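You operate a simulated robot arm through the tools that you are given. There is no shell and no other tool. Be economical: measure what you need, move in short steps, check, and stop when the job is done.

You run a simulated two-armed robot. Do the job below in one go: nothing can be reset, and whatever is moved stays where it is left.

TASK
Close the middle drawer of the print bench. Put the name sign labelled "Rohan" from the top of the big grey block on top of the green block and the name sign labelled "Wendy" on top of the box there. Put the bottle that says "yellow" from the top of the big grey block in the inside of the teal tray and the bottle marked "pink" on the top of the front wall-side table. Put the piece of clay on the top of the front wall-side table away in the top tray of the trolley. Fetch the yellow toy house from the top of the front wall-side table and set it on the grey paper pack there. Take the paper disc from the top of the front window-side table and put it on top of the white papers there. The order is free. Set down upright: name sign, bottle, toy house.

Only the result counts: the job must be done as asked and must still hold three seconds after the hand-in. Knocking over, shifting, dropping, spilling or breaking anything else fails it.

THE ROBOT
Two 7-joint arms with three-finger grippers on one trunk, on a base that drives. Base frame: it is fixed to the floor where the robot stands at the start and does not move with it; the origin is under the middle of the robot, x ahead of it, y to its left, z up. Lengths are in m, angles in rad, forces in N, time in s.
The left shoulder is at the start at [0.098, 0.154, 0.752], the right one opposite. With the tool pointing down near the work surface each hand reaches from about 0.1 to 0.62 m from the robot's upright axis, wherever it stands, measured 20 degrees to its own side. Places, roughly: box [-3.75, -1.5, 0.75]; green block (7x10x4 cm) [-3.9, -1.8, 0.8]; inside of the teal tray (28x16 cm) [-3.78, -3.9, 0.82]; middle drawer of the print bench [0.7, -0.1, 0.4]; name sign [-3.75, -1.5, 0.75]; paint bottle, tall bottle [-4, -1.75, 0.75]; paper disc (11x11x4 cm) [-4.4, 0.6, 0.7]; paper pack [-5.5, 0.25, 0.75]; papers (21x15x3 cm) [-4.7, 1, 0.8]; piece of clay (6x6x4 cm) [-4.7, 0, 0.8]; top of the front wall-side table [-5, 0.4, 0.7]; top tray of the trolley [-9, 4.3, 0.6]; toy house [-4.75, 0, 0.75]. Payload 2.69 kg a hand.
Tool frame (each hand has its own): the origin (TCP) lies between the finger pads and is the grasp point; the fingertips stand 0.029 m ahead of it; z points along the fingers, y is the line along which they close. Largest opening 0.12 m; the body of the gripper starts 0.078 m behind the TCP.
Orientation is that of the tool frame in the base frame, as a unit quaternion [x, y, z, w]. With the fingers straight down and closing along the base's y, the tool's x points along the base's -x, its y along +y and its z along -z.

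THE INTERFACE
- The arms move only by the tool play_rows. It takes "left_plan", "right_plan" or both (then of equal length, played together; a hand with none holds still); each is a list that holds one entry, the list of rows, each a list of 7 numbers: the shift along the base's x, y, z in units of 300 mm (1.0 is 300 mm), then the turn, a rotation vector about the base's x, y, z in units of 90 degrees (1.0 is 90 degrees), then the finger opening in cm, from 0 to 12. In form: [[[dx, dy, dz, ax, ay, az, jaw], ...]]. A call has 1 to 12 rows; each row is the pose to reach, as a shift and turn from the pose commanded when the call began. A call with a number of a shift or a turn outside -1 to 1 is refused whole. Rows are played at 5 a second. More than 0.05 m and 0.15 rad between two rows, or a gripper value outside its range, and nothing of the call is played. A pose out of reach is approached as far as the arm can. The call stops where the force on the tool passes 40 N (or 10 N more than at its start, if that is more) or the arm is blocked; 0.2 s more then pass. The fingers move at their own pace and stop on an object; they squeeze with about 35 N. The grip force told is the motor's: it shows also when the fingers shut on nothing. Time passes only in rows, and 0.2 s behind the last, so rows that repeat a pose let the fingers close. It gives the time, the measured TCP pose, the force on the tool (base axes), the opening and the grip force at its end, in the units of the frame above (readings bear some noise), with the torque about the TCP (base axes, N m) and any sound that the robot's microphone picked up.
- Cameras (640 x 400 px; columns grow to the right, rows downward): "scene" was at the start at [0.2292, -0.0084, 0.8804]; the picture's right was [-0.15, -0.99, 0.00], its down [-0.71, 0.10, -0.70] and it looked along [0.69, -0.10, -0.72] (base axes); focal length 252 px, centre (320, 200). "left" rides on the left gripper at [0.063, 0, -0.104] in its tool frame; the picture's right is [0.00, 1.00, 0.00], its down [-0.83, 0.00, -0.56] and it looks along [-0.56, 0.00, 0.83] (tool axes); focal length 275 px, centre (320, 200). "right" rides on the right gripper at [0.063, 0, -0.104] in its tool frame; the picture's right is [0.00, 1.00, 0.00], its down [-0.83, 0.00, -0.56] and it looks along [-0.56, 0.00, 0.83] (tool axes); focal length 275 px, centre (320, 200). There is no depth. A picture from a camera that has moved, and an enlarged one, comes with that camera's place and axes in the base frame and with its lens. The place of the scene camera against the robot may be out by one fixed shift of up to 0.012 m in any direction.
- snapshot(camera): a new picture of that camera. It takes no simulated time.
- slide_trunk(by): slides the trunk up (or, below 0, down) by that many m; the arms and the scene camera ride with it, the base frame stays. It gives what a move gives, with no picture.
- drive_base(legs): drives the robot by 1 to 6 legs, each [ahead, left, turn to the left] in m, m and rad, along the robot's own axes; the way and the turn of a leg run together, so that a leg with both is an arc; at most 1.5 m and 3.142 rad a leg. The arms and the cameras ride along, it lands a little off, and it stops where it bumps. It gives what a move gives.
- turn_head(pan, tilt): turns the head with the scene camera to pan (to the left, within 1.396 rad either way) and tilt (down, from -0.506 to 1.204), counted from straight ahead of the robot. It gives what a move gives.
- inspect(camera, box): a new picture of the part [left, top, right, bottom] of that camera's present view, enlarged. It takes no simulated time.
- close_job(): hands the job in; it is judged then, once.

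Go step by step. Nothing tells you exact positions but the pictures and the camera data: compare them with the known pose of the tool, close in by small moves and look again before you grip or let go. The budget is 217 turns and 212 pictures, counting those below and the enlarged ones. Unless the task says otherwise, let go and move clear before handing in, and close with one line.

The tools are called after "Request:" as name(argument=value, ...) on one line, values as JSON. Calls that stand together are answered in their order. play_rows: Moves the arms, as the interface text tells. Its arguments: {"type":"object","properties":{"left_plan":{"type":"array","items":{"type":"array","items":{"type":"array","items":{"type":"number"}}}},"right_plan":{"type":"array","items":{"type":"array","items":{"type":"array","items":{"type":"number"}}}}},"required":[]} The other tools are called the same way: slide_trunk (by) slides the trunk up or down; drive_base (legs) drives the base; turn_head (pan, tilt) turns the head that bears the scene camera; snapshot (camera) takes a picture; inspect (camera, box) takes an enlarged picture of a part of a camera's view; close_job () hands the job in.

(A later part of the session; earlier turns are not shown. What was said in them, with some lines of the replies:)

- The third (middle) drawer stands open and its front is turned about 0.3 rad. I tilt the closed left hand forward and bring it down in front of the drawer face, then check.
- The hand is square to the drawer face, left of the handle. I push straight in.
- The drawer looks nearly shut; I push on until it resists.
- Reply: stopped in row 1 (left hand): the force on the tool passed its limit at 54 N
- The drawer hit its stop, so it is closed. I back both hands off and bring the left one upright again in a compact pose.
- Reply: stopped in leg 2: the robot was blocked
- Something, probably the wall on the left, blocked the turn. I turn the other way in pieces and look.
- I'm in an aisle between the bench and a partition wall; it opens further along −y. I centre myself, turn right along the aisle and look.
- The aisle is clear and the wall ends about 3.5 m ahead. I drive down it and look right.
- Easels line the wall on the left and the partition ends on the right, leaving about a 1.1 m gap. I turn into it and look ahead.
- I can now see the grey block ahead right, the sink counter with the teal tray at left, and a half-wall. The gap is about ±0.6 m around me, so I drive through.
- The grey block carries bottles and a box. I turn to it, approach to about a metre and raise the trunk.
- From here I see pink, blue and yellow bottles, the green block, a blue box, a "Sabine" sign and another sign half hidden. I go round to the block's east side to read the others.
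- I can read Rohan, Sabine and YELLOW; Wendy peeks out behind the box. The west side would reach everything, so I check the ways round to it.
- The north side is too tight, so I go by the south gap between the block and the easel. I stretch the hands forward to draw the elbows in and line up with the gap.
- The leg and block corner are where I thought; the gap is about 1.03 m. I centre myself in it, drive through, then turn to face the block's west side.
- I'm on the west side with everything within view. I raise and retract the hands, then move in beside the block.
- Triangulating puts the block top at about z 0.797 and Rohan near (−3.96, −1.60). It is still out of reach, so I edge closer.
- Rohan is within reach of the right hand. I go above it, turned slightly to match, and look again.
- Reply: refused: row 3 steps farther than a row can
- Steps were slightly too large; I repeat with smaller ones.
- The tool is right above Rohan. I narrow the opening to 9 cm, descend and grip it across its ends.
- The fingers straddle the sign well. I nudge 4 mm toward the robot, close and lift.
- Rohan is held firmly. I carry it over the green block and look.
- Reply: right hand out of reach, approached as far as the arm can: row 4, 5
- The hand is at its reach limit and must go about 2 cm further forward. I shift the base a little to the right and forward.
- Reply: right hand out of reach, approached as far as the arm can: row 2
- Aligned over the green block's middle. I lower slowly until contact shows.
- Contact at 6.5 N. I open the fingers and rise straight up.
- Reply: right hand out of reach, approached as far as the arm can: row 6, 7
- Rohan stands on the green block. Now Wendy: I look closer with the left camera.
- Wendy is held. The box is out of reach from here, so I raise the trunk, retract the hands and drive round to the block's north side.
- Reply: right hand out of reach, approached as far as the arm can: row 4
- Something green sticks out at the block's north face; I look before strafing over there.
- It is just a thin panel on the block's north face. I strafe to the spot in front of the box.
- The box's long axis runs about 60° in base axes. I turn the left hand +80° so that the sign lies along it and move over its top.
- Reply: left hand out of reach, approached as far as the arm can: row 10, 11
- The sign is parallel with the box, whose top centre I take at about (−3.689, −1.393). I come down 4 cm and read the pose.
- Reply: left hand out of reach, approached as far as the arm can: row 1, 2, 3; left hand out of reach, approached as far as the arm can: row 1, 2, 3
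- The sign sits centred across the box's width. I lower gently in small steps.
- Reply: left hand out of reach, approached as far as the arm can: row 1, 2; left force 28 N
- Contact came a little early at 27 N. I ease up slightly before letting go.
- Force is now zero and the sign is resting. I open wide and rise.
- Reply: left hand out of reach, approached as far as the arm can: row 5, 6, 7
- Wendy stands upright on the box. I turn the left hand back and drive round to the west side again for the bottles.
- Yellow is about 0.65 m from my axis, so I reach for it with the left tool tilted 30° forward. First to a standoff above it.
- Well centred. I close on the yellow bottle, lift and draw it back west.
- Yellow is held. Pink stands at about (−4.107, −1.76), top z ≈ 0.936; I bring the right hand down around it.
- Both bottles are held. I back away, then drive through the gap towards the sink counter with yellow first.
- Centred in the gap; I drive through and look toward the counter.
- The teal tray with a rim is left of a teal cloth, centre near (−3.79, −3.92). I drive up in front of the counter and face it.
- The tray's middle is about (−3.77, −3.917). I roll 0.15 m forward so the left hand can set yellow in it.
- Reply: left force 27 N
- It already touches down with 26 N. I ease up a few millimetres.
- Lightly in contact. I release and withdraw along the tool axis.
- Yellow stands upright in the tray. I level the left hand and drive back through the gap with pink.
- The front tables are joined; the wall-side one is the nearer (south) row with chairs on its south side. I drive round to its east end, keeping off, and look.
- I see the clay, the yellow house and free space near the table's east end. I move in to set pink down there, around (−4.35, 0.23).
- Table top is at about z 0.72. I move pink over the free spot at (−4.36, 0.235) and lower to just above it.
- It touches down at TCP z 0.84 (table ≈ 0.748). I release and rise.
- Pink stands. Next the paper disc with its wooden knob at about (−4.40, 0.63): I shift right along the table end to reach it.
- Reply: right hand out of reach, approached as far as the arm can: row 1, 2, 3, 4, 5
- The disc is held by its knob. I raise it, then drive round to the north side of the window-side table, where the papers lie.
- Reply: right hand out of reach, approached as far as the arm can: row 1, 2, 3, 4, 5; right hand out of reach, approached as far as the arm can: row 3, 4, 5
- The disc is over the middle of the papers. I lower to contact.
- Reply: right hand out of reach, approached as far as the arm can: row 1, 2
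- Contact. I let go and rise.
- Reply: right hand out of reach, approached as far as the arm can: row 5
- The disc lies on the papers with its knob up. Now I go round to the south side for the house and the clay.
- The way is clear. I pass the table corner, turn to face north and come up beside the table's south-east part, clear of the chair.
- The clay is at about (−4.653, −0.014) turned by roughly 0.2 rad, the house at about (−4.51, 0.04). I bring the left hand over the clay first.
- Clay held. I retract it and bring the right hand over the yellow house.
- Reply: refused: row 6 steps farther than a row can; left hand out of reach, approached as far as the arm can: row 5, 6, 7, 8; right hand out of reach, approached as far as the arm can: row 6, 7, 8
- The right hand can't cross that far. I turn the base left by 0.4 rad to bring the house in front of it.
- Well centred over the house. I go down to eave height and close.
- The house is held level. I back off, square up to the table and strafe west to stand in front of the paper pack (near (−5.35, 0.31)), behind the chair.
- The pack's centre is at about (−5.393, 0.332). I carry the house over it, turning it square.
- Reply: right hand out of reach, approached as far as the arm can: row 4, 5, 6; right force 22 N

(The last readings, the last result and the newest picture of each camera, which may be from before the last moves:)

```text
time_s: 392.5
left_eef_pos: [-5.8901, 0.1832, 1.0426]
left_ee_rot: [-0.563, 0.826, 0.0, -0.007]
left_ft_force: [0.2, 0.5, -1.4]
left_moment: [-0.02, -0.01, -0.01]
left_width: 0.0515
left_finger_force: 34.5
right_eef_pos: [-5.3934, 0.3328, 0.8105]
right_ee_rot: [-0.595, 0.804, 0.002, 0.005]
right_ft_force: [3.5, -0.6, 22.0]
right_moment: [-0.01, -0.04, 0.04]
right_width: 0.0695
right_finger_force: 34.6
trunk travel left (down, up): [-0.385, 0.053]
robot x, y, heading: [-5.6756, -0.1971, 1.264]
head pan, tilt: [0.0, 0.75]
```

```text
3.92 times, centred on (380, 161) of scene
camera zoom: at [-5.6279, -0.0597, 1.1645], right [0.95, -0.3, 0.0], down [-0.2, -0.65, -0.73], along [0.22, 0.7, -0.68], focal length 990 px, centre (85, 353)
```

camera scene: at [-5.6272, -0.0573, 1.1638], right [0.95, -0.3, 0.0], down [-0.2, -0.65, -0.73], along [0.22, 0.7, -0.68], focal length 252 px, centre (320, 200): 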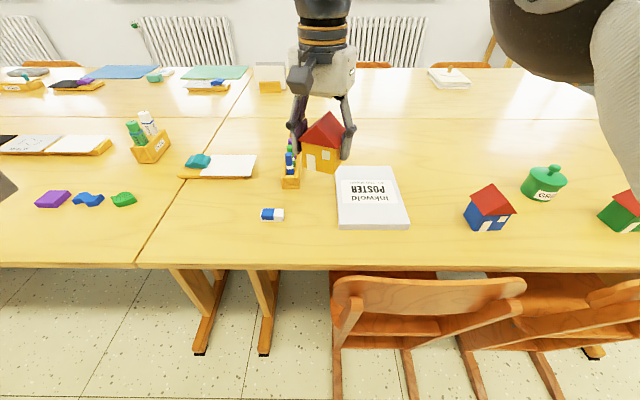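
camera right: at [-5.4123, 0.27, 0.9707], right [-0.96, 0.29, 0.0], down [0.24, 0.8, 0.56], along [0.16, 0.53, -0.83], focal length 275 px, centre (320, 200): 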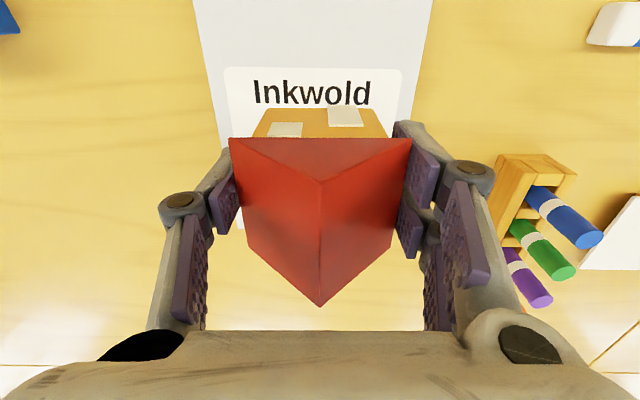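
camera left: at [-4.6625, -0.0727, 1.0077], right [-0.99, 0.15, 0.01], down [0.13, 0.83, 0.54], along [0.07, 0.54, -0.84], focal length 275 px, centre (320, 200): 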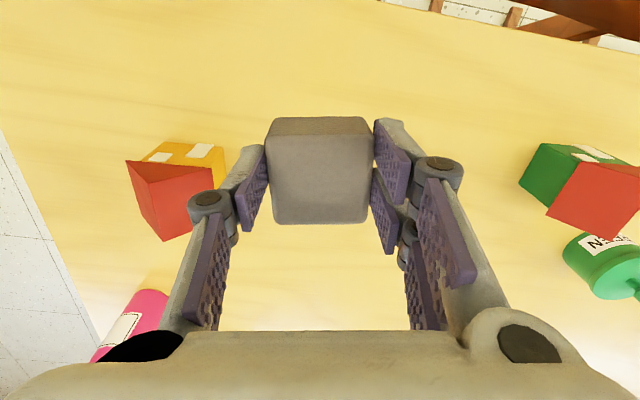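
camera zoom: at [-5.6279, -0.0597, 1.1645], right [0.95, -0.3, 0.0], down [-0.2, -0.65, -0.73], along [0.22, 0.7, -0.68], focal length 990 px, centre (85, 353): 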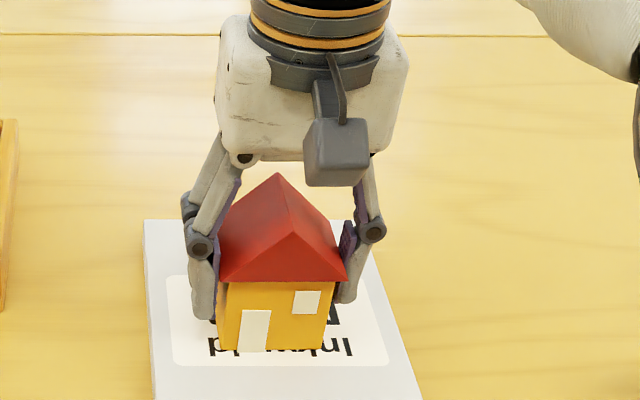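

Firm contact. I ease up about 3 mm, open and rise.

Request:
play_rows(right_plan=[[[0, 0, 0.01, 0, 0, 0, 5], [0, 0, 0.01, 0, 0, 0, 7.6], [0, 0, 0.01, 0, 0, 0, 9.5], [0, 0, 0.01, 0, 0, 0, 10.5], [0, 0, 0.1, 0, 0, 0, 10.5], [0, 0, 0.22, 0, 0, 0, 10.5], [0, 0, 0.36, 0, 0, 0, 10.5], [0, -0.03, 0.5, 0, 0, 0, 10.5], [0, -0.08, 0.6, 0, 0, 0, 10.5]]])

Request:
inspect(camera="scene", box=[270, 80, 470, 250])

```text
time_s: 394.5
left_eef_pos: [-5.8894, 0.183, 1.0421]
left_ee_rot: [-0.563, 0.827, -0.001, -0.008]
left_ft_force: [0.0, 0.5, -2.1]
left_moment: [-0.03, 0.04, 0.03]
left_width: 0.0512
left_finger_force: 35.1
right_eef_pos: [-5.3926, 0.302, 0.9874]
right_ee_rot: [-0.595, 0.803, 0.0, 0.002]
right_ft_force: [-0.2, -0.2, -0.4]
right_moment: [0.05, 0.02, -0.03]
right_width: 0.1051
right_finger_force: 0.1
right hand out of reach, approached as far as the arm can: row 6, 7, 8, 9
trunk travel left (down, up): [-0.385, 0.053]
robot x, y, heading: [-5.6727, -0.195, 1.266]
head pan, tilt: [0.0, 0.75]
```

```text
2.35 times, centred on (370, 165) of scene
camera zoom: at [-5.6271, -0.0582, 1.164], right [0.95, -0.3, 0.0], down [-0.2, -0.65, -0.73], along [0.22, 0.7, -0.68], focal length 594 px, centre (202, 282)
```

zoom: 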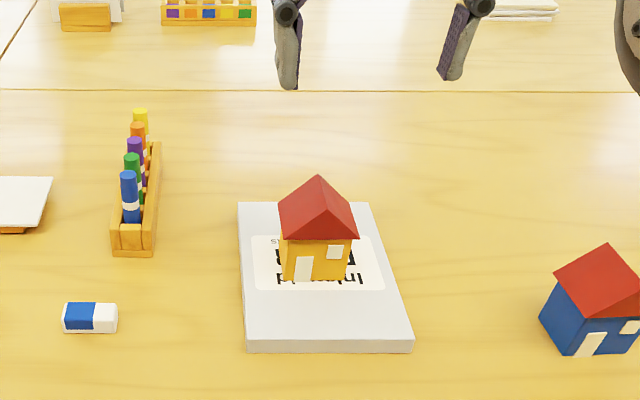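

The house stands on the pack. Now for the trolley: I back away, retract and face west to see the way.

Request:
play_rows(right_plan=[[[0, -0.12, 0.02, 0, 0, 0, 11], [-0.02, -0.24, 0.05, 0, 0, 0, 12], [-0.03, -0.36, 0.1, 0, 0, -0.03, 12], [-0.04, -0.48, 0.15, 0, 0, -0.06, 12]]])

Request:
drive_base(legs=[[-0.4, 0, 0], [0, 0, 0.8], [0, 0, 0.77]])

Request:
turn_head(pan=-0.3, tilt=0.2)

Request:
snapshot(camera="scene")

```text
time_s: 395.7
left_eef_pos: [-5.8887, 0.1845, 1.0415]
left_ee_rot: [-0.563, 0.826, 0.0, -0.008]
left_ft_force: [0.5, 0.1, -1.9]
left_moment: [0.01, -0.02, -0.02]
left_width: 0.0513
left_finger_force: 35.0
right_eef_pos: [-5.3577, 0.2708, 1.0422]
right_ee_rot: [-0.526, 0.848, -0.047, 0.05]
right_ft_force: [0.3, 0.0, 0.3]
right_moment: [0.0, 0.01, 0.01]
right_width: 0.1198
right_finger_force: 0.0
right hand out of reach, approached as far as the arm can: row 1, 2, 3, 4
trunk travel left (down, up): [-0.385, 0.053]
robot x, y, heading: [-5.6734, -0.1924, 1.262]
head pan, tilt: [0.0, 0.75]
stopped in row 4 (right hand): the arm was blocked; the commanded pose is now the measured one
```

```text
time_s: 402.3
left_eef_pos: [-6.1743, -0.789, 1.0422]
left_ee_rot: [0.982, -0.191, 0.005, 0.006]
left_ft_force: [0.5, -0.6, -1.2]
left_moment: [-0.03, -0.03, -0.01]
left_width: 0.0513
left_finger_force: 34.8
right_eef_pos: [-6.2563, -0.2565, 1.0421]
right_ee_rot: [0.97, -0.232, -0.002, -0.067]
right_ft_force: [0.3, 0.0, 0.1]
right_moment: [-0.04, 0.0, 0.01]
right_width: 0.1199
right_finger_force: 0.0
trunk travel left (down, up): [-0.385, 0.053]
robot x, y, heading: [-5.7935, -0.5759, 2.823]
head pan, tilt: [0.0, 0.75]
```

```text
time_s: 403.2
left_eef_pos: [-6.1741, -0.7874, 1.0413]
left_ee_rot: [0.981, -0.192, 0.006, 0.006]
left_ft_force: [0.2, -0.5, -1.6]
left_moment: [0.01, -0.01, 0.01]
left_width: 0.0515
left_finger_force: 34.8
right_eef_pos: [-6.2572, -0.2563, 1.0431]
right_ee_rot: [0.97, -0.232, -0.003, -0.067]
right_ft_force: [0.6, 0.3, 0.4]
right_moment: [-0.01, -0.04, -0.01]
right_width: 0.1202
right_finger_force: 0.0
trunk travel left (down, up): [-0.385, 0.053]
robot x, y, heading: [-5.795, -0.5737, 2.829]
head pan, tilt: [-0.3, 0.201]
```

```text
72 pictures are left
camera scene: at [-5.92, -0.5014, 1.2135], right [0.58, 0.82, 0.0], down [0.16, -0.12, -0.98], along [-0.8, 0.56, -0.2], focal length 252 px, centre (320, 200)
```

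scene: 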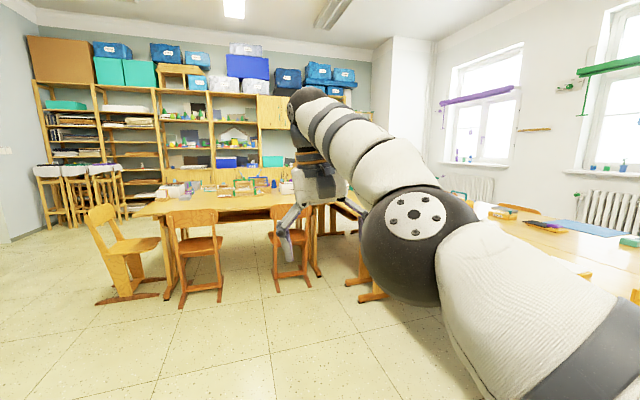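

The arm hides the trolley's direction. I turn the base toward it and look.

Request:
drive_base(legs=[[0, 0, -0.7]])

Request:
turn_head(pan=0.1, tilt=0.2)

Request:
snapshot(camera="scene")

Request:
inspect(camera="scene", box=[200, 100, 500, 260])

```text
time_s: 405.5
left_eef_pos: [-6.2202, -0.4911, 1.0422]
left_ee_rot: [0.855, -0.519, 0.005, 0.007]
left_ft_force: [-1.0, -0.4, -1.6]
left_moment: [-0.01, 0.0, 0.02]
left_width: 0.0514
left_finger_force: 34.9
right_eef_pos: [-5.9386, -0.0314, 1.0432]
right_ee_rot: [0.83, -0.553, 0.021, -0.064]
right_ft_force: [0.7, -0.2, 1.0]
right_moment: [0.03, -0.01, 0.02]
right_width: 0.1198
right_finger_force: 0.1
trunk travel left (down, up): [-0.385, 0.053]
robot x, y, heading: [-5.7953, -0.5801, 2.125]
head pan, tilt: [-0.3, 0.201]
```

```text
time_s: 406.4
left_eef_pos: [-6.2203, -0.4908, 1.0421]
left_ee_rot: [0.855, -0.519, 0.003, 0.008]
left_ft_force: [0.5, 0.8, -0.8]
left_moment: [-0.03, -0.01, 0.01]
left_width: 0.0515
left_finger_force: 35.2
right_eef_pos: [-5.939, -0.0309, 1.0422]
right_ee_rot: [0.83, -0.553, 0.02, -0.064]
right_ft_force: [-0.2, 0.4, -0.3]
right_moment: [0.02, 0.01, -0.04]
right_width: 0.1198
right_finger_force: 0.0
trunk travel left (down, up): [-0.385, 0.053]
robot x, y, heading: [-5.7942, -0.5769, 2.12]
head pan, tilt: [0.099, 0.201]
```

```text
71 pictures are left
camera scene: at [-5.8757, -0.4499, 1.2136], right [0.8, 0.6, 0.0], down [0.12, -0.16, -0.98], along [-0.59, 0.78, -0.2], focal length 252 px, centre (320, 200)
```

scene: 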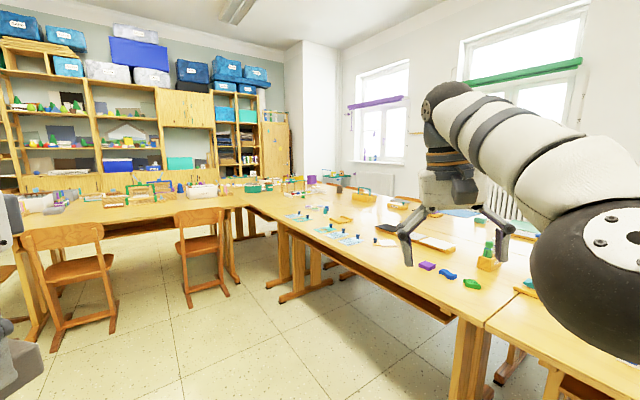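

```text
2.13 times, centred on (350, 180) of scene
camera zoom: at [-5.8757, -0.4499, 1.2136], right [0.8, 0.6, 0.0], down [0.12, -0.16, -0.98], along [-0.59, 0.78, -0.2], focal length 538 px, centre (256, 243)
```

zoom: 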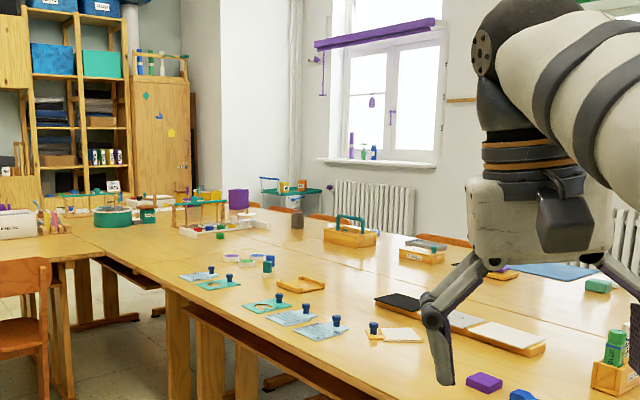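

The trolley stands beyond the tables by the window wall; it is reached along the north aisle. I drive round the tables' east end facing west.

Request:
drive_base(legs=[[0, 0, 0.72], [-1.26, -0.22, 0], [-0.63, -0.67, 0], [0, -1.1, 0], [0, -1.05, 0]])

Request:
turn_head(pan=0, tilt=0.4)

Request:
snapshot(camera="scene")

```text
time_s: 436.2
left_eef_pos: [-3.4364, 1.5274, 1.0423]
left_ee_rot: [0.981, -0.193, 0.006, 0.006]
left_ft_force: [-0.1, 0.3, -1.8]
left_moment: [-0.01, -0.02, 0.0]
left_width: 0.0513
left_finger_force: 35.1
right_eef_pos: [-3.5172, 2.058, 1.0428]
right_ee_rot: [0.97, -0.233, -0.003, -0.067]
right_ft_force: [-0.3, -0.3, 0.1]
right_moment: [0.01, 0.0, -0.02]
right_width: 0.1199
right_finger_force: 0.0
trunk travel left (down, up): [-0.385, 0.053]
robot x, y, heading: [-3.054, 1.7359, 2.829]
head pan, tilt: [0.099, 0.201]
```

```text
time_s: 436.9
left_eef_pos: [-3.4358, 1.5264, 1.0413]
left_ee_rot: [0.981, -0.193, 0.006, 0.006]
left_ft_force: [0.1, -0.4, -1.3]
left_moment: [-0.03, 0.01, 0.02]
left_width: 0.0515
left_finger_force: 35.5
right_eef_pos: [-3.5174, 2.0582, 1.0427]
right_ee_rot: [0.97, -0.233, -0.003, -0.066]
right_ft_force: [0.1, 0.4, 0.5]
right_moment: [-0.01, -0.03, 0.02]
right_width: 0.1202
right_finger_force: 0.1
trunk travel left (down, up): [-0.385, 0.053]
robot x, y, heading: [-3.055, 1.7353, 2.821]
head pan, tilt: [0.0, 0.4]
```

```text
69 pictures are left
camera scene: at [-3.192, 1.7868, 1.1951], right [0.31, 0.95, 0.0], down [0.37, -0.12, -0.92], along [-0.88, 0.29, -0.39], focal length 252 px, centre (320, 200)
```

scene: 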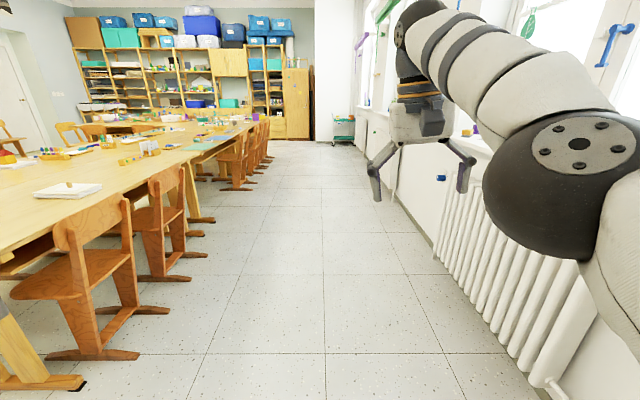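

The aisle is clear; the trolley is at its far end by the wall. I drive along it.

Request:
drive_base(legs=[[0, 0, 0.025], [1.4, 0, 0], [1.4, 0, 0], [1.4, 0, 0]])

Request:
turn_head(pan=0, tilt=0.45)

Request:
snapshot(camera="scene")

```text
time_s: 457.3
left_eef_pos: [-7.4242, 2.7755, 1.0413]
left_ee_rot: [0.982, -0.187, 0.005, 0.005]
left_ft_force: [-0.6, 0.0, -1.0]
left_moment: [-0.03, -0.03, 0.0]
left_width: 0.0513
left_finger_force: 35.4
right_eef_pos: [-7.5109, 3.3068, 1.0423]
right_ee_rot: [0.971, -0.228, -0.003, -0.067]
right_ft_force: [0.3, 0.2, -0.6]
right_moment: [-0.02, 0.0, -0.01]
right_width: 0.1202
right_finger_force: 0.1
trunk travel left (down, up): [-0.385, 0.053]
robot x, y, heading: [-7.0415, 2.9914, 2.835]
head pan, tilt: [0.0, 0.4]
```

```text
time_s: 458.0
left_eef_pos: [-7.4236, 2.7762, 1.0421]
left_ee_rot: [0.982, -0.188, 0.006, 0.005]
left_ft_force: [-0.4, 0.6, -1.0]
left_moment: [0.0, -0.03, 0.0]
left_width: 0.0515
left_finger_force: 34.2
right_eef_pos: [-7.5098, 3.3065, 1.0428]
right_ee_rot: [0.971, -0.229, -0.003, -0.066]
right_ft_force: [-0.5, 1.1, -0.5]
right_moment: [-0.03, -0.01, 0.01]
right_width: 0.1201
right_finger_force: 0.1
trunk travel left (down, up): [-0.385, 0.053]
robot x, y, heading: [-7.0453, 2.9904, 2.843]
head pan, tilt: [0.0, 0.45]
```

```text
68 pictures are left
camera scene: at [-7.1826, 3.0386, 1.1904], right [0.3, 0.95, 0.0], down [0.41, -0.13, -0.9], along [-0.86, 0.27, -0.44], focal length 252 px, centre (320, 200)
```

scene: 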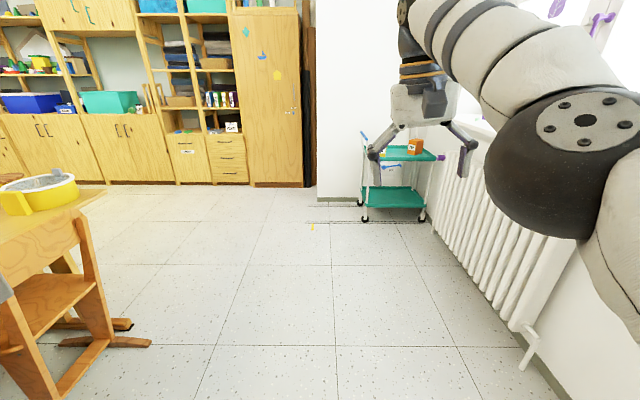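

The trolley has two teal trays and its top one is low. I drive closer and look at the tray.

Request:
drive_base(legs=[[1.3, -0.15, 0], [0, 0, -0.6]])

Request:
turn_head(pan=0.1, tilt=0.6)

Request:
snapshot(camera="scene")

```text
time_s: 466.2
left_eef_pos: [-8.6899, 3.5483, 1.0413]
left_ee_rot: [0.887, -0.461, 0.004, 0.007]
left_ft_force: [-1.1, -0.3, -2.1]
left_moment: [-0.03, -0.01, 0.0]
left_width: 0.0515
left_finger_force: 34.5
right_eef_pos: [-8.4704, 4.0393, 1.0423]
right_ee_rot: [0.865, -0.497, 0.015, -0.065]
right_ft_force: [0.1, 0.1, 0.1]
right_moment: [-0.02, 0.0, 0.03]
right_width: 0.1202
right_finger_force: 0.1
trunk travel left (down, up): [-0.385, 0.053]
robot x, y, heading: [-8.2546, 3.5172, 2.257]
head pan, tilt: [0.0, 0.45]
```

```text
time_s: 466.9
left_eef_pos: [-8.689, 3.5482, 1.0425]
left_ee_rot: [0.887, -0.462, 0.003, 0.008]
left_ft_force: [-0.5, -0.1, -1.9]
left_moment: [-0.02, 0.02, 0.02]
left_width: 0.0515
left_finger_force: 34.9
right_eef_pos: [-8.4698, 4.0398, 1.0415]
right_ee_rot: [0.865, -0.497, 0.017, -0.065]
right_ft_force: [0.1, -0.6, 0.4]
right_moment: [-0.01, 0.01, -0.02]
right_width: 0.12
right_finger_force: 0.1
trunk travel left (down, up): [-0.385, 0.053]
robot x, y, heading: [-8.2521, 3.5226, 2.258]
head pan, tilt: [0.099, 0.6]
```

```text
67 pictures are left
camera scene: at [-8.3488, 3.63, 1.1768], right [0.71, 0.71, 0.0], down [0.4, -0.4, -0.83], along [-0.58, 0.59, -0.56], focal length 252 px, centre (320, 200)
```

scene: 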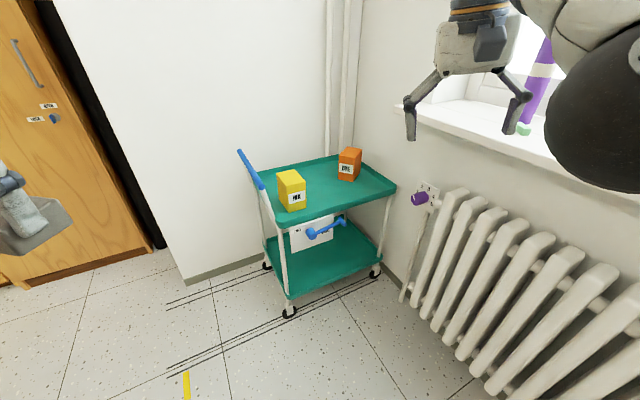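

The tray holds a yellow and an orange carton with free space between them near (−8.93, 4.30). First I draw the right hand back from the wall.

Request:
play_rows(right_plan=[[[0.08, -0.1, 0.0, 0, 0, 0, 12], [0.16, -0.2, 0.0, 0, 0, 0, 12], [0.25, -0.31, 0.0, 0, 0, 0, 12], [0.34, -0.41, 0, 0, 0, 0, 12], [0.42, -0.515, 0, 0, 0, 0, 12]]])

Request:
snapshot(camera="scene")

```text
time_s: 468.1
left_eef_pos: [-8.6943, 3.5482, 1.0381]
left_ee_rot: [0.888, -0.46, 0.007, 0.006]
left_ft_force: [-1.3, 0.5, -2.3]
left_moment: [-0.06, -0.09, 0.0]
left_width: 0.0511
left_finger_force: 34.7
right_eef_pos: [-8.352, 3.8902, 1.0486]
right_ee_rot: [0.858, -0.51, 0.008, -0.053]
right_ft_force: [2.9, -10.8, -14.6]
right_moment: [1.28, 0.03, 0.24]
right_width: 0.1198
right_finger_force: 0.1
right hand out of reach, approached as far as the arm can: row 1, 2, 3
trunk travel left (down, up): [-0.385, 0.053]
robot x, y, heading: [-8.2528, 3.5189, 2.258]
head pan, tilt: [0.099, 0.6]
```

```text
66 pictures are left
camera scene: at [-8.3542, 3.6299, 1.1758], right [0.71, 0.71, 0.0], down [0.4, -0.4, -0.82], along [-0.58, 0.58, -0.57], focal length 252 px, centre (320, 200)
```

scene: 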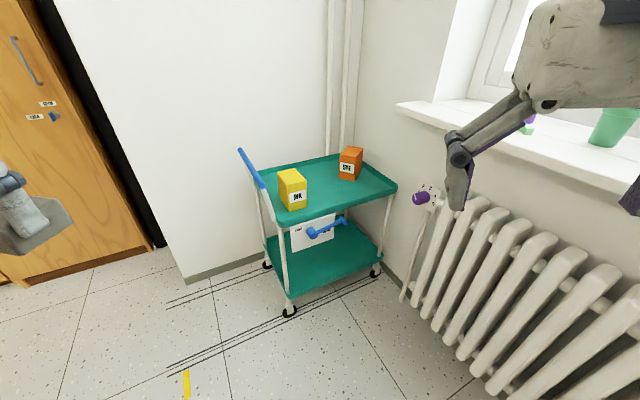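

The right hand feels about 18 N against something. I check at once with its camera.

Request:
snapshot(camera="right")

Request:
turn_head(pan=-0.7, tilt=0.4)

Request:
snapshot(camera="scene")

```text
65 pictures are left
camera right: at [-8.3293, 3.8258, 1.15], right [-0.87, -0.48, -0.1], down [-0.44, 0.68, 0.59], along [-0.21, 0.56, -0.8], focal length 275 px, centre (320, 200)
```

right: 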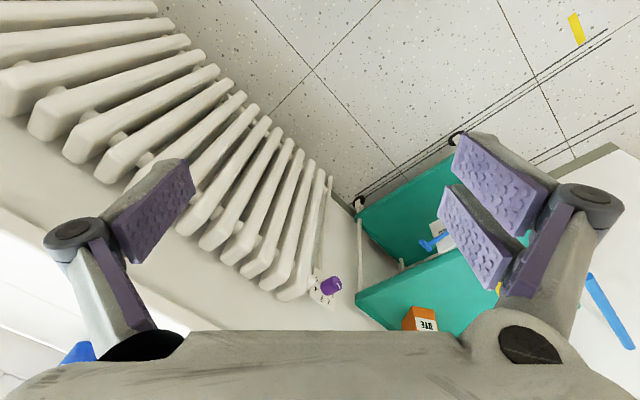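

```text
time_s: 469.2
left_eef_pos: [-8.6878, 3.5474, 1.0412]
left_ee_rot: [0.887, -0.462, 0.004, 0.007]
left_ft_force: [0.9, 0.0, -1.5]
left_moment: [0.02, -0.02, -0.03]
left_width: 0.0517
left_finger_force: 34.6
right_eef_pos: [-8.3498, 3.8935, 1.0534]
right_ee_rot: [0.855, -0.516, 0.0, -0.05]
right_ft_force: [0.5, -0.2, 0.6]
right_moment: [-0.01, -0.02, -0.02]
right_width: 0.12
right_finger_force: 0.0
trunk travel left (down, up): [-0.385, 0.053]
robot x, y, heading: [-8.2573, 3.521, 2.252]
head pan, tilt: [-0.7, 0.4]
```

```text
64 pictures are left
camera scene: at [-8.2851, 3.66, 1.195], right [1.0, -0.02, 0.0], down [-0.01, -0.39, -0.92], along [0.01, 0.92, -0.39], focal length 252 px, centre (320, 200)
```

scene: 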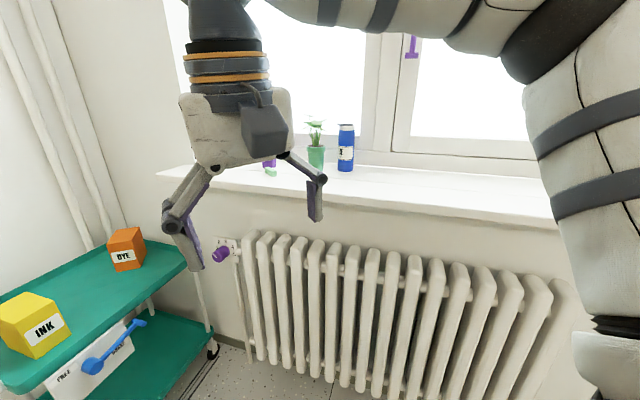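

Nothing is touched (the reading was only the arm's motion). I close that hand's fingers, lift it slightly and roll up to the trolley.

Request:
play_rows(right_plan=[[[0, 0, 0.08, 0, 0, 0, 6], [0.02, -0.02, 0.16, 0, 0, 0, 1], [0.04, -0.04, 0.22, 0, 0, 0, 1]]])

Request:
drive_base(legs=[[0.25, 0, 0], [0.22, 0, 0], [0, 0, -0.15]])

Request:
turn_head(pan=0.3, tilt=0.85)

Request:
snapshot(camera="scene")

Request:
snapshot(camera="left")

```text
time_s: 470.1
left_eef_pos: [-8.6902, 3.5478, 1.0398]
left_ee_rot: [0.888, -0.461, 0.005, 0.007]
left_ft_force: [-0.7, -0.5, -1.4]
left_moment: [-0.01, -0.04, 0.01]
left_width: 0.0514
left_finger_force: 35.4
right_eef_pos: [-8.3309, 3.8722, 1.1086]
right_ee_rot: [0.865, -0.497, 0.015, -0.065]
right_ft_force: [0.5, -0.7, -0.1]
right_moment: [0.0, -0.03, -0.01]
right_width: 0.0102
right_finger_force: 0.1
trunk travel left (down, up): [-0.385, 0.053]
robot x, y, heading: [-8.2553, 3.5219, 2.254]
head pan, tilt: [-0.7, 0.4]
```

```text
time_s: 473.8
left_eef_pos: [-8.9788, 3.9757, 1.0402]
left_ee_rot: [0.851, -0.525, 0.003, 0.007]
left_ft_force: [0.0, 0.3, -1.5]
left_moment: [0.0, 0.0, -0.01]
left_width: 0.0515
left_finger_force: 35.5
right_eef_pos: [-8.5752, 4.2453, 1.108]
right_ee_rot: [0.826, -0.559, 0.021, -0.064]
right_ft_force: [-1.0, -0.1, -0.2]
right_moment: [0.02, -0.01, 0.0]
right_width: 0.0099
right_finger_force: 0.1
trunk travel left (down, up): [-0.385, 0.053]
robot x, y, heading: [-8.5474, 3.8811, 2.108]
head pan, tilt: [-0.7, 0.4]
```

```text
time_s: 475.1
left_eef_pos: [-8.9786, 3.9756, 1.042]
left_ee_rot: [0.851, -0.525, 0.004, 0.008]
left_ft_force: [0.0, -0.2, -2.3]
left_moment: [0.02, -0.03, 0.0]
left_width: 0.0515
left_finger_force: 35.0
right_eef_pos: [-8.5767, 4.2457, 1.1088]
right_ee_rot: [0.826, -0.559, 0.021, -0.064]
right_ft_force: [-0.5, -0.5, 0.1]
right_moment: [0.03, -0.02, 0.02]
right_width: 0.0102
right_finger_force: 0.1
trunk travel left (down, up): [-0.385, 0.053]
robot x, y, heading: [-8.5529, 3.8849, 2.108]
head pan, tilt: [0.3, 0.85]
```

```text
63 pictures are left
camera scene: at [-8.6353, 3.9887, 1.1559], right [0.67, 0.74, 0.0], down [0.56, -0.5, -0.66], along [-0.49, 0.44, -0.75], focal length 252 px, centre (320, 200)
```

scene: 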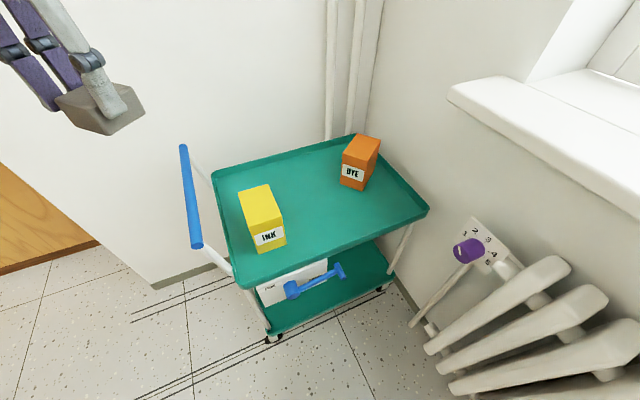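

```text
62 pictures are left
camera left: at [-8.9497, 3.9204, 1.1467], right [-0.9, -0.44, 0.01], down [-0.37, 0.75, 0.54], along [-0.25, 0.48, -0.84], focal length 275 px, centre (320, 200)
```

left: 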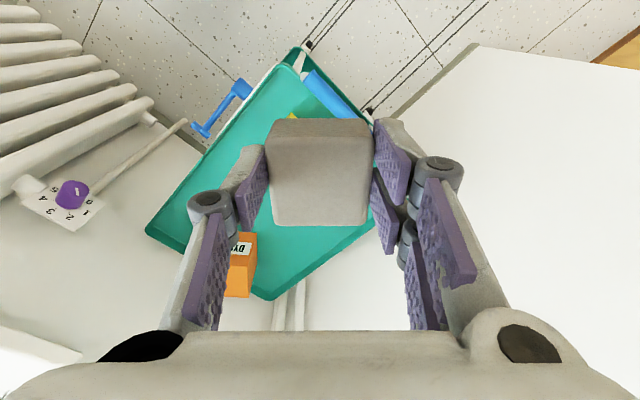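

The tray's free middle is at about (−8.93, 4.29). I carry the clay over it at height, then lower.

Request:
play_rows(left_plan=[[[0.02, 0.15, 0, 0, 0, 0, 4], [0.04, 0.3, 0, 0, 0, 0, 4], [0.06, 0.45, 0, 0, 0, 0, 4], [0.08, 0.6, -0.02, 0, 0, 0, 4], [0.1, 0.74, -0.08, 0, 0, 0, 4], [0.13, 0.88, -0.15, 0, 0, 0, 4], [0.162, 0.99, -0.25, 0, 0, 0, 4], [0.162, 0.99, -0.4, 0, 0, 0, 4], [0.162, 0.99, -0.55, 0, 0, 0, 4], [0.162, 0.99, -0.7, 0, 0, 0, 4]]])

Request:
snapshot(camera="scene")

Request:
snapshot(camera="left")

```text
time_s: 477.3
left_eef_pos: [-8.9312, 4.2735, 0.8301]
left_ee_rot: [0.851, -0.525, 0.003, 0.007]
left_ft_force: [-0.1, -0.6, -1.1]
left_moment: [0.0, -0.01, 0.03]
left_width: 0.0513
left_finger_force: 35.4
right_eef_pos: [-8.5772, 4.2461, 1.1091]
right_ee_rot: [0.827, -0.559, 0.022, -0.064]
right_ft_force: [0.0, -0.5, -0.4]
right_moment: [-0.01, -0.02, -0.02]
right_width: 0.01
right_finger_force: 0.1
trunk travel left (down, up): [-0.385, 0.053]
robot x, y, heading: [-8.5535, 3.8855, 2.108]
head pan, tilt: [0.3, 0.85]
```

```text
61 pictures are left
camera scene: at [-8.6357, 3.9889, 1.1558], right [0.67, 0.74, 0.0], down [0.56, -0.5, -0.66], along [-0.49, 0.44, -0.75], focal length 252 px, centre (320, 200)
```

scene: 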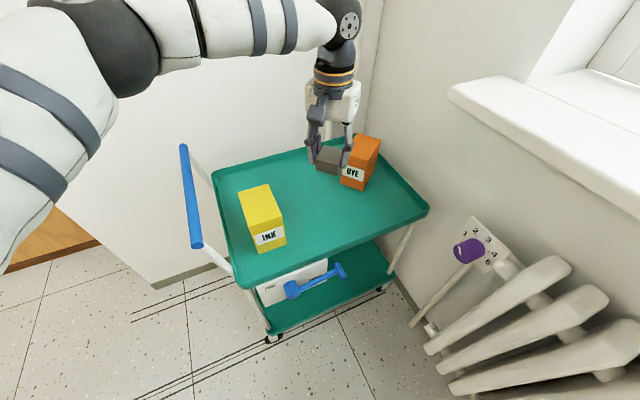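

```text
60 pictures are left
camera left: at [-8.9012, 4.218, 0.9363], right [-0.9, -0.44, 0.01], down [-0.37, 0.75, 0.54], along [-0.25, 0.48, -0.84], focal length 275 px, centre (320, 200)
```

left: 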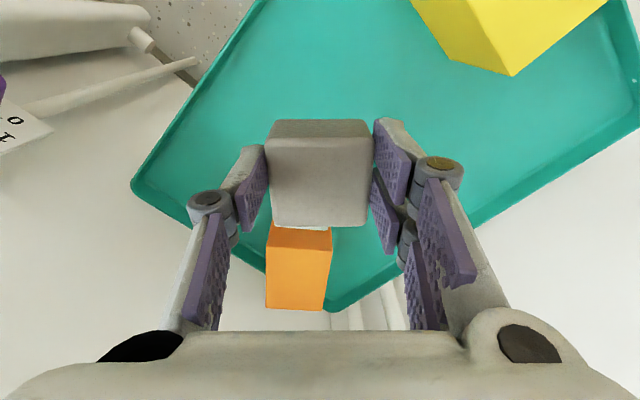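

Clear all round below. I lower further, then feel for the tray floor.

Request:
play_rows(left_plan=[[[0, 0, -0.14, 0, 0, 0, 4], [0, 0, -0.28, 0, 0, 0, 4], [0, 0, -0.4, 0, 0, 0, 4], [0, 0, -0.5, 0, 0, 0, 4], [0, 0, -0.57, 0, 0, 0, 4]]])

Request:
snapshot(camera="left")

Request:
inspect(camera="scene", box=[200, 100, 440, 300])

```text
time_s: 478.5
left_eef_pos: [-8.9294, 4.2726, 0.6604]
left_ee_rot: [0.851, -0.525, 0.004, 0.008]
left_ft_force: [0.0, -0.1, -2.3]
left_moment: [-0.03, -0.03, 0.01]
left_width: 0.0515
left_finger_force: 35.3
right_eef_pos: [-8.5754, 4.2451, 1.1085]
right_ee_rot: [0.826, -0.559, 0.021, -0.064]
right_ft_force: [0.4, 0.4, -0.8]
right_moment: [0.0, -0.01, 0.02]
right_width: 0.01
right_finger_force: 0.1
trunk travel left (down, up): [-0.385, 0.053]
robot x, y, heading: [-8.5514, 3.8849, 2.113]
head pan, tilt: [0.3, 0.85]
```

```text
59 pictures are left
camera left: at [-8.901, 4.2173, 0.765], right [-0.9, -0.44, 0.01], down [-0.37, 0.75, 0.54], along [-0.25, 0.48, -0.84], focal length 275 px, centre (320, 200)
```

left: 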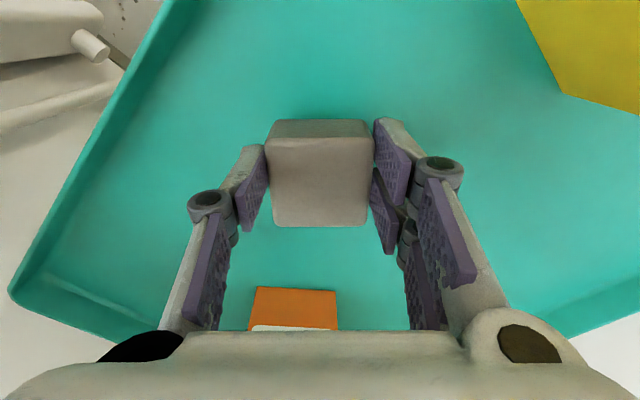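

```text
2.00 times, centred on (320, 200) of scene
camera zoom: at [-8.6354, 3.9888, 1.1559], right [0.67, 0.74, 0.0], down [0.56, -0.5, -0.66], along [-0.49, 0.44, -0.75], focal length 505 px, centre (320, 200)
```

zoom: 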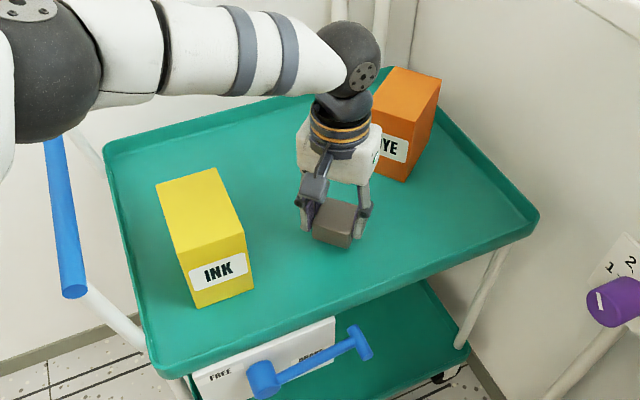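

Request:
play_rows(left_plan=[[[0, 0, -0.03, 0, 0, 0, 4], [0, 0, -0.055, 0, 0, 0, 4], [0, 0, -0.075, 0, 0, 0, 4], [0, 0, -0.09, 0, 0, 0, 4]]])

Request:
inspect(camera="scene", box=[280, 150, 400, 250])

```text
time_s: 479.5
left_eef_pos: [-8.9293, 4.273, 0.6366]
left_ee_rot: [0.851, -0.524, 0.002, 0.007]
left_ft_force: [-0.9, -3.1, 17.3]
left_moment: [-0.11, -0.28, 0.04]
left_width: 0.0515
left_finger_force: 34.7
right_eef_pos: [-8.5762, 4.2436, 1.1097]
right_ee_rot: [0.826, -0.559, 0.021, -0.064]
right_ft_force: [0.4, 0.2, 0.7]
right_moment: [-0.03, -0.03, -0.03]
right_width: 0.0101
right_finger_force: 0.1
trunk travel left (down, up): [-0.385, 0.053]
robot x, y, heading: [-8.5531, 3.8853, 2.108]
head pan, tilt: [0.3, 0.85]
```

```text
4.00 times, centred on (340, 200) of scene
camera zoom: at [-8.6345, 3.9873, 1.1565], right [0.67, 0.74, 0.0], down [0.56, -0.5, -0.66], along [-0.49, 0.44, -0.75], focal length 1010 px, centre (240, 200)
```

zoom: 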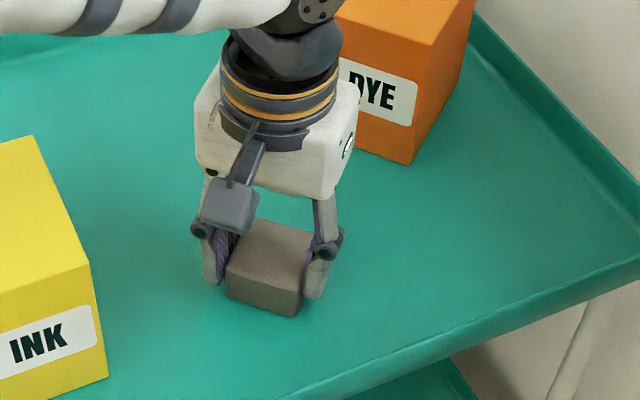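

It rests on the tray floor. I ease up, open and rise straight up.

Request:
play_rows(left_plan=[[[0, 0, 0.012, 0, 0, 0, 4], [0, 0, 0.012, 0, 0, 0, 6.5], [0, 0, 0.012, 0, 0, 0, 8.5], [0, 0, 0.1, 0, 0, 0, 8.5], [0, 0, 0.24, 0, 0, 0, 8.5], [0, 0, 0.4, 0, 0, 0, 8.5], [0, 0, 0.55, 0, 0, 0, 8.5], [0, -0.03, 0.7, 0, 0, 0, 8.5], [0, -0.1, 0.84, 0, 0, 0, 8.5]]])

Request:
snapshot(camera="scene")

```text
time_s: 481.5
left_eef_pos: [-8.9299, 4.2416, 0.8864]
left_ee_rot: [0.851, -0.525, 0.004, 0.007]
left_ft_force: [0.3, -0.5, -0.4]
left_moment: [0.03, 0.01, 0.01]
left_width: 0.085
left_finger_force: 0.1
right_eef_pos: [-8.5763, 4.2443, 1.1079]
right_ee_rot: [0.826, -0.559, 0.021, -0.064]
right_ft_force: [0.5, 0.4, -0.2]
right_moment: [0.01, 0.0, 0.02]
right_width: 0.0099
right_finger_force: 0.1
trunk travel left (down, up): [-0.385, 0.053]
robot x, y, heading: [-8.5513, 3.8841, 2.109]
head pan, tilt: [0.3, 0.85]
```

```text
56 pictures are left
camera scene: at [-8.6351, 3.988, 1.156], right [0.67, 0.74, 0.0], down [0.56, -0.5, -0.66], along [-0.49, 0.44, -0.75], focal length 252 px, centre (320, 200)
```

scene: 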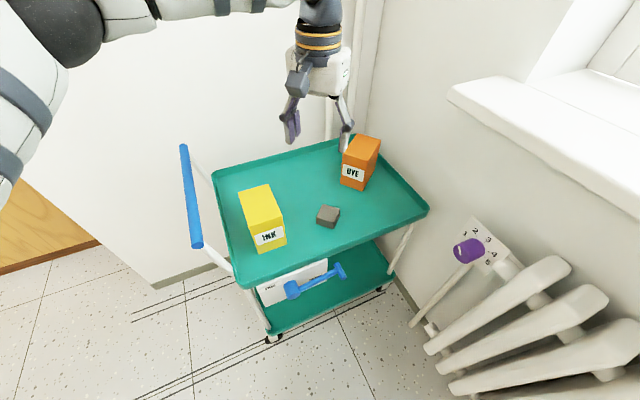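

The clay lies in the trolley's top tray. I draw the hand clear and back off before handing in.

Request:
play_rows(left_plan=[[[0, -0.1, 0.12, 0, 0, 0, 8.5], [0, -0.22, 0.22, 0, 0, 0, 8.5], [0, -0.36, 0.3, 0, 0, 0, 8.5]]])

Request:
drive_base(legs=[[-0.4, 0, 0]])

Request:
snapshot(camera="scene")

```text
time_s: 482.3
left_eef_pos: [-8.9292, 4.1336, 0.9768]
left_ee_rot: [0.851, -0.525, 0.003, 0.008]
left_ft_force: [0.9, 0.8, -0.2]
left_moment: [0.02, -0.01, -0.02]
left_width: 0.0852
left_finger_force: 0.1
right_eef_pos: [-8.576, 4.2434, 1.1084]
right_ee_rot: [0.826, -0.559, 0.021, -0.064]
right_ft_force: [0.0, -0.4, -0.7]
right_moment: [0.0, -0.03, 0.01]
right_width: 0.0101
right_finger_force: 0.0
trunk travel left (down, up): [-0.385, 0.053]
robot x, y, heading: [-8.5515, 3.8844, 2.108]
head pan, tilt: [0.3, 0.85]
```

```text
time_s: 484.8
left_eef_pos: [-8.7256, 3.7917, 0.9765]
left_ee_rot: [0.851, -0.525, 0.003, 0.008]
left_ft_force: [0.2, -0.1, -0.4]
left_moment: [0.02, 0.01, -0.02]
left_width: 0.0851
left_finger_force: 0.1
right_eef_pos: [-8.3707, 3.9022, 1.1098]
right_ee_rot: [0.827, -0.558, 0.021, -0.063]
right_ft_force: [-0.2, 0.4, 0.1]
right_moment: [0.03, -0.02, 0.01]
right_width: 0.0103
right_finger_force: 0.0
trunk travel left (down, up): [-0.385, 0.053]
robot x, y, heading: [-8.3489, 3.5432, 2.107]
head pan, tilt: [0.3, 0.85]
```

```text
55 pictures are left
camera scene: at [-8.4309, 3.6454, 1.156], right [0.67, 0.74, 0.0], down [0.56, -0.5, -0.66], along [-0.49, 0.44, -0.75], focal length 252 px, centre (320, 200)
```

scene: 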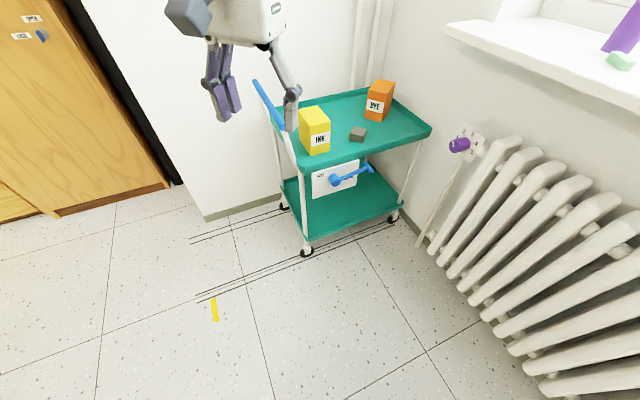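

Everything is in place and both hands are free and clear, so I hand the job in.

Request:
close_job()

```text
The job is handed in.
```

I handed the job in with every item done: the middle drawer is shut, and both signs, both bottles, the clay, the toy house and the paper disc are in their places. I did not go back for a second look at any of them before the hand-in.
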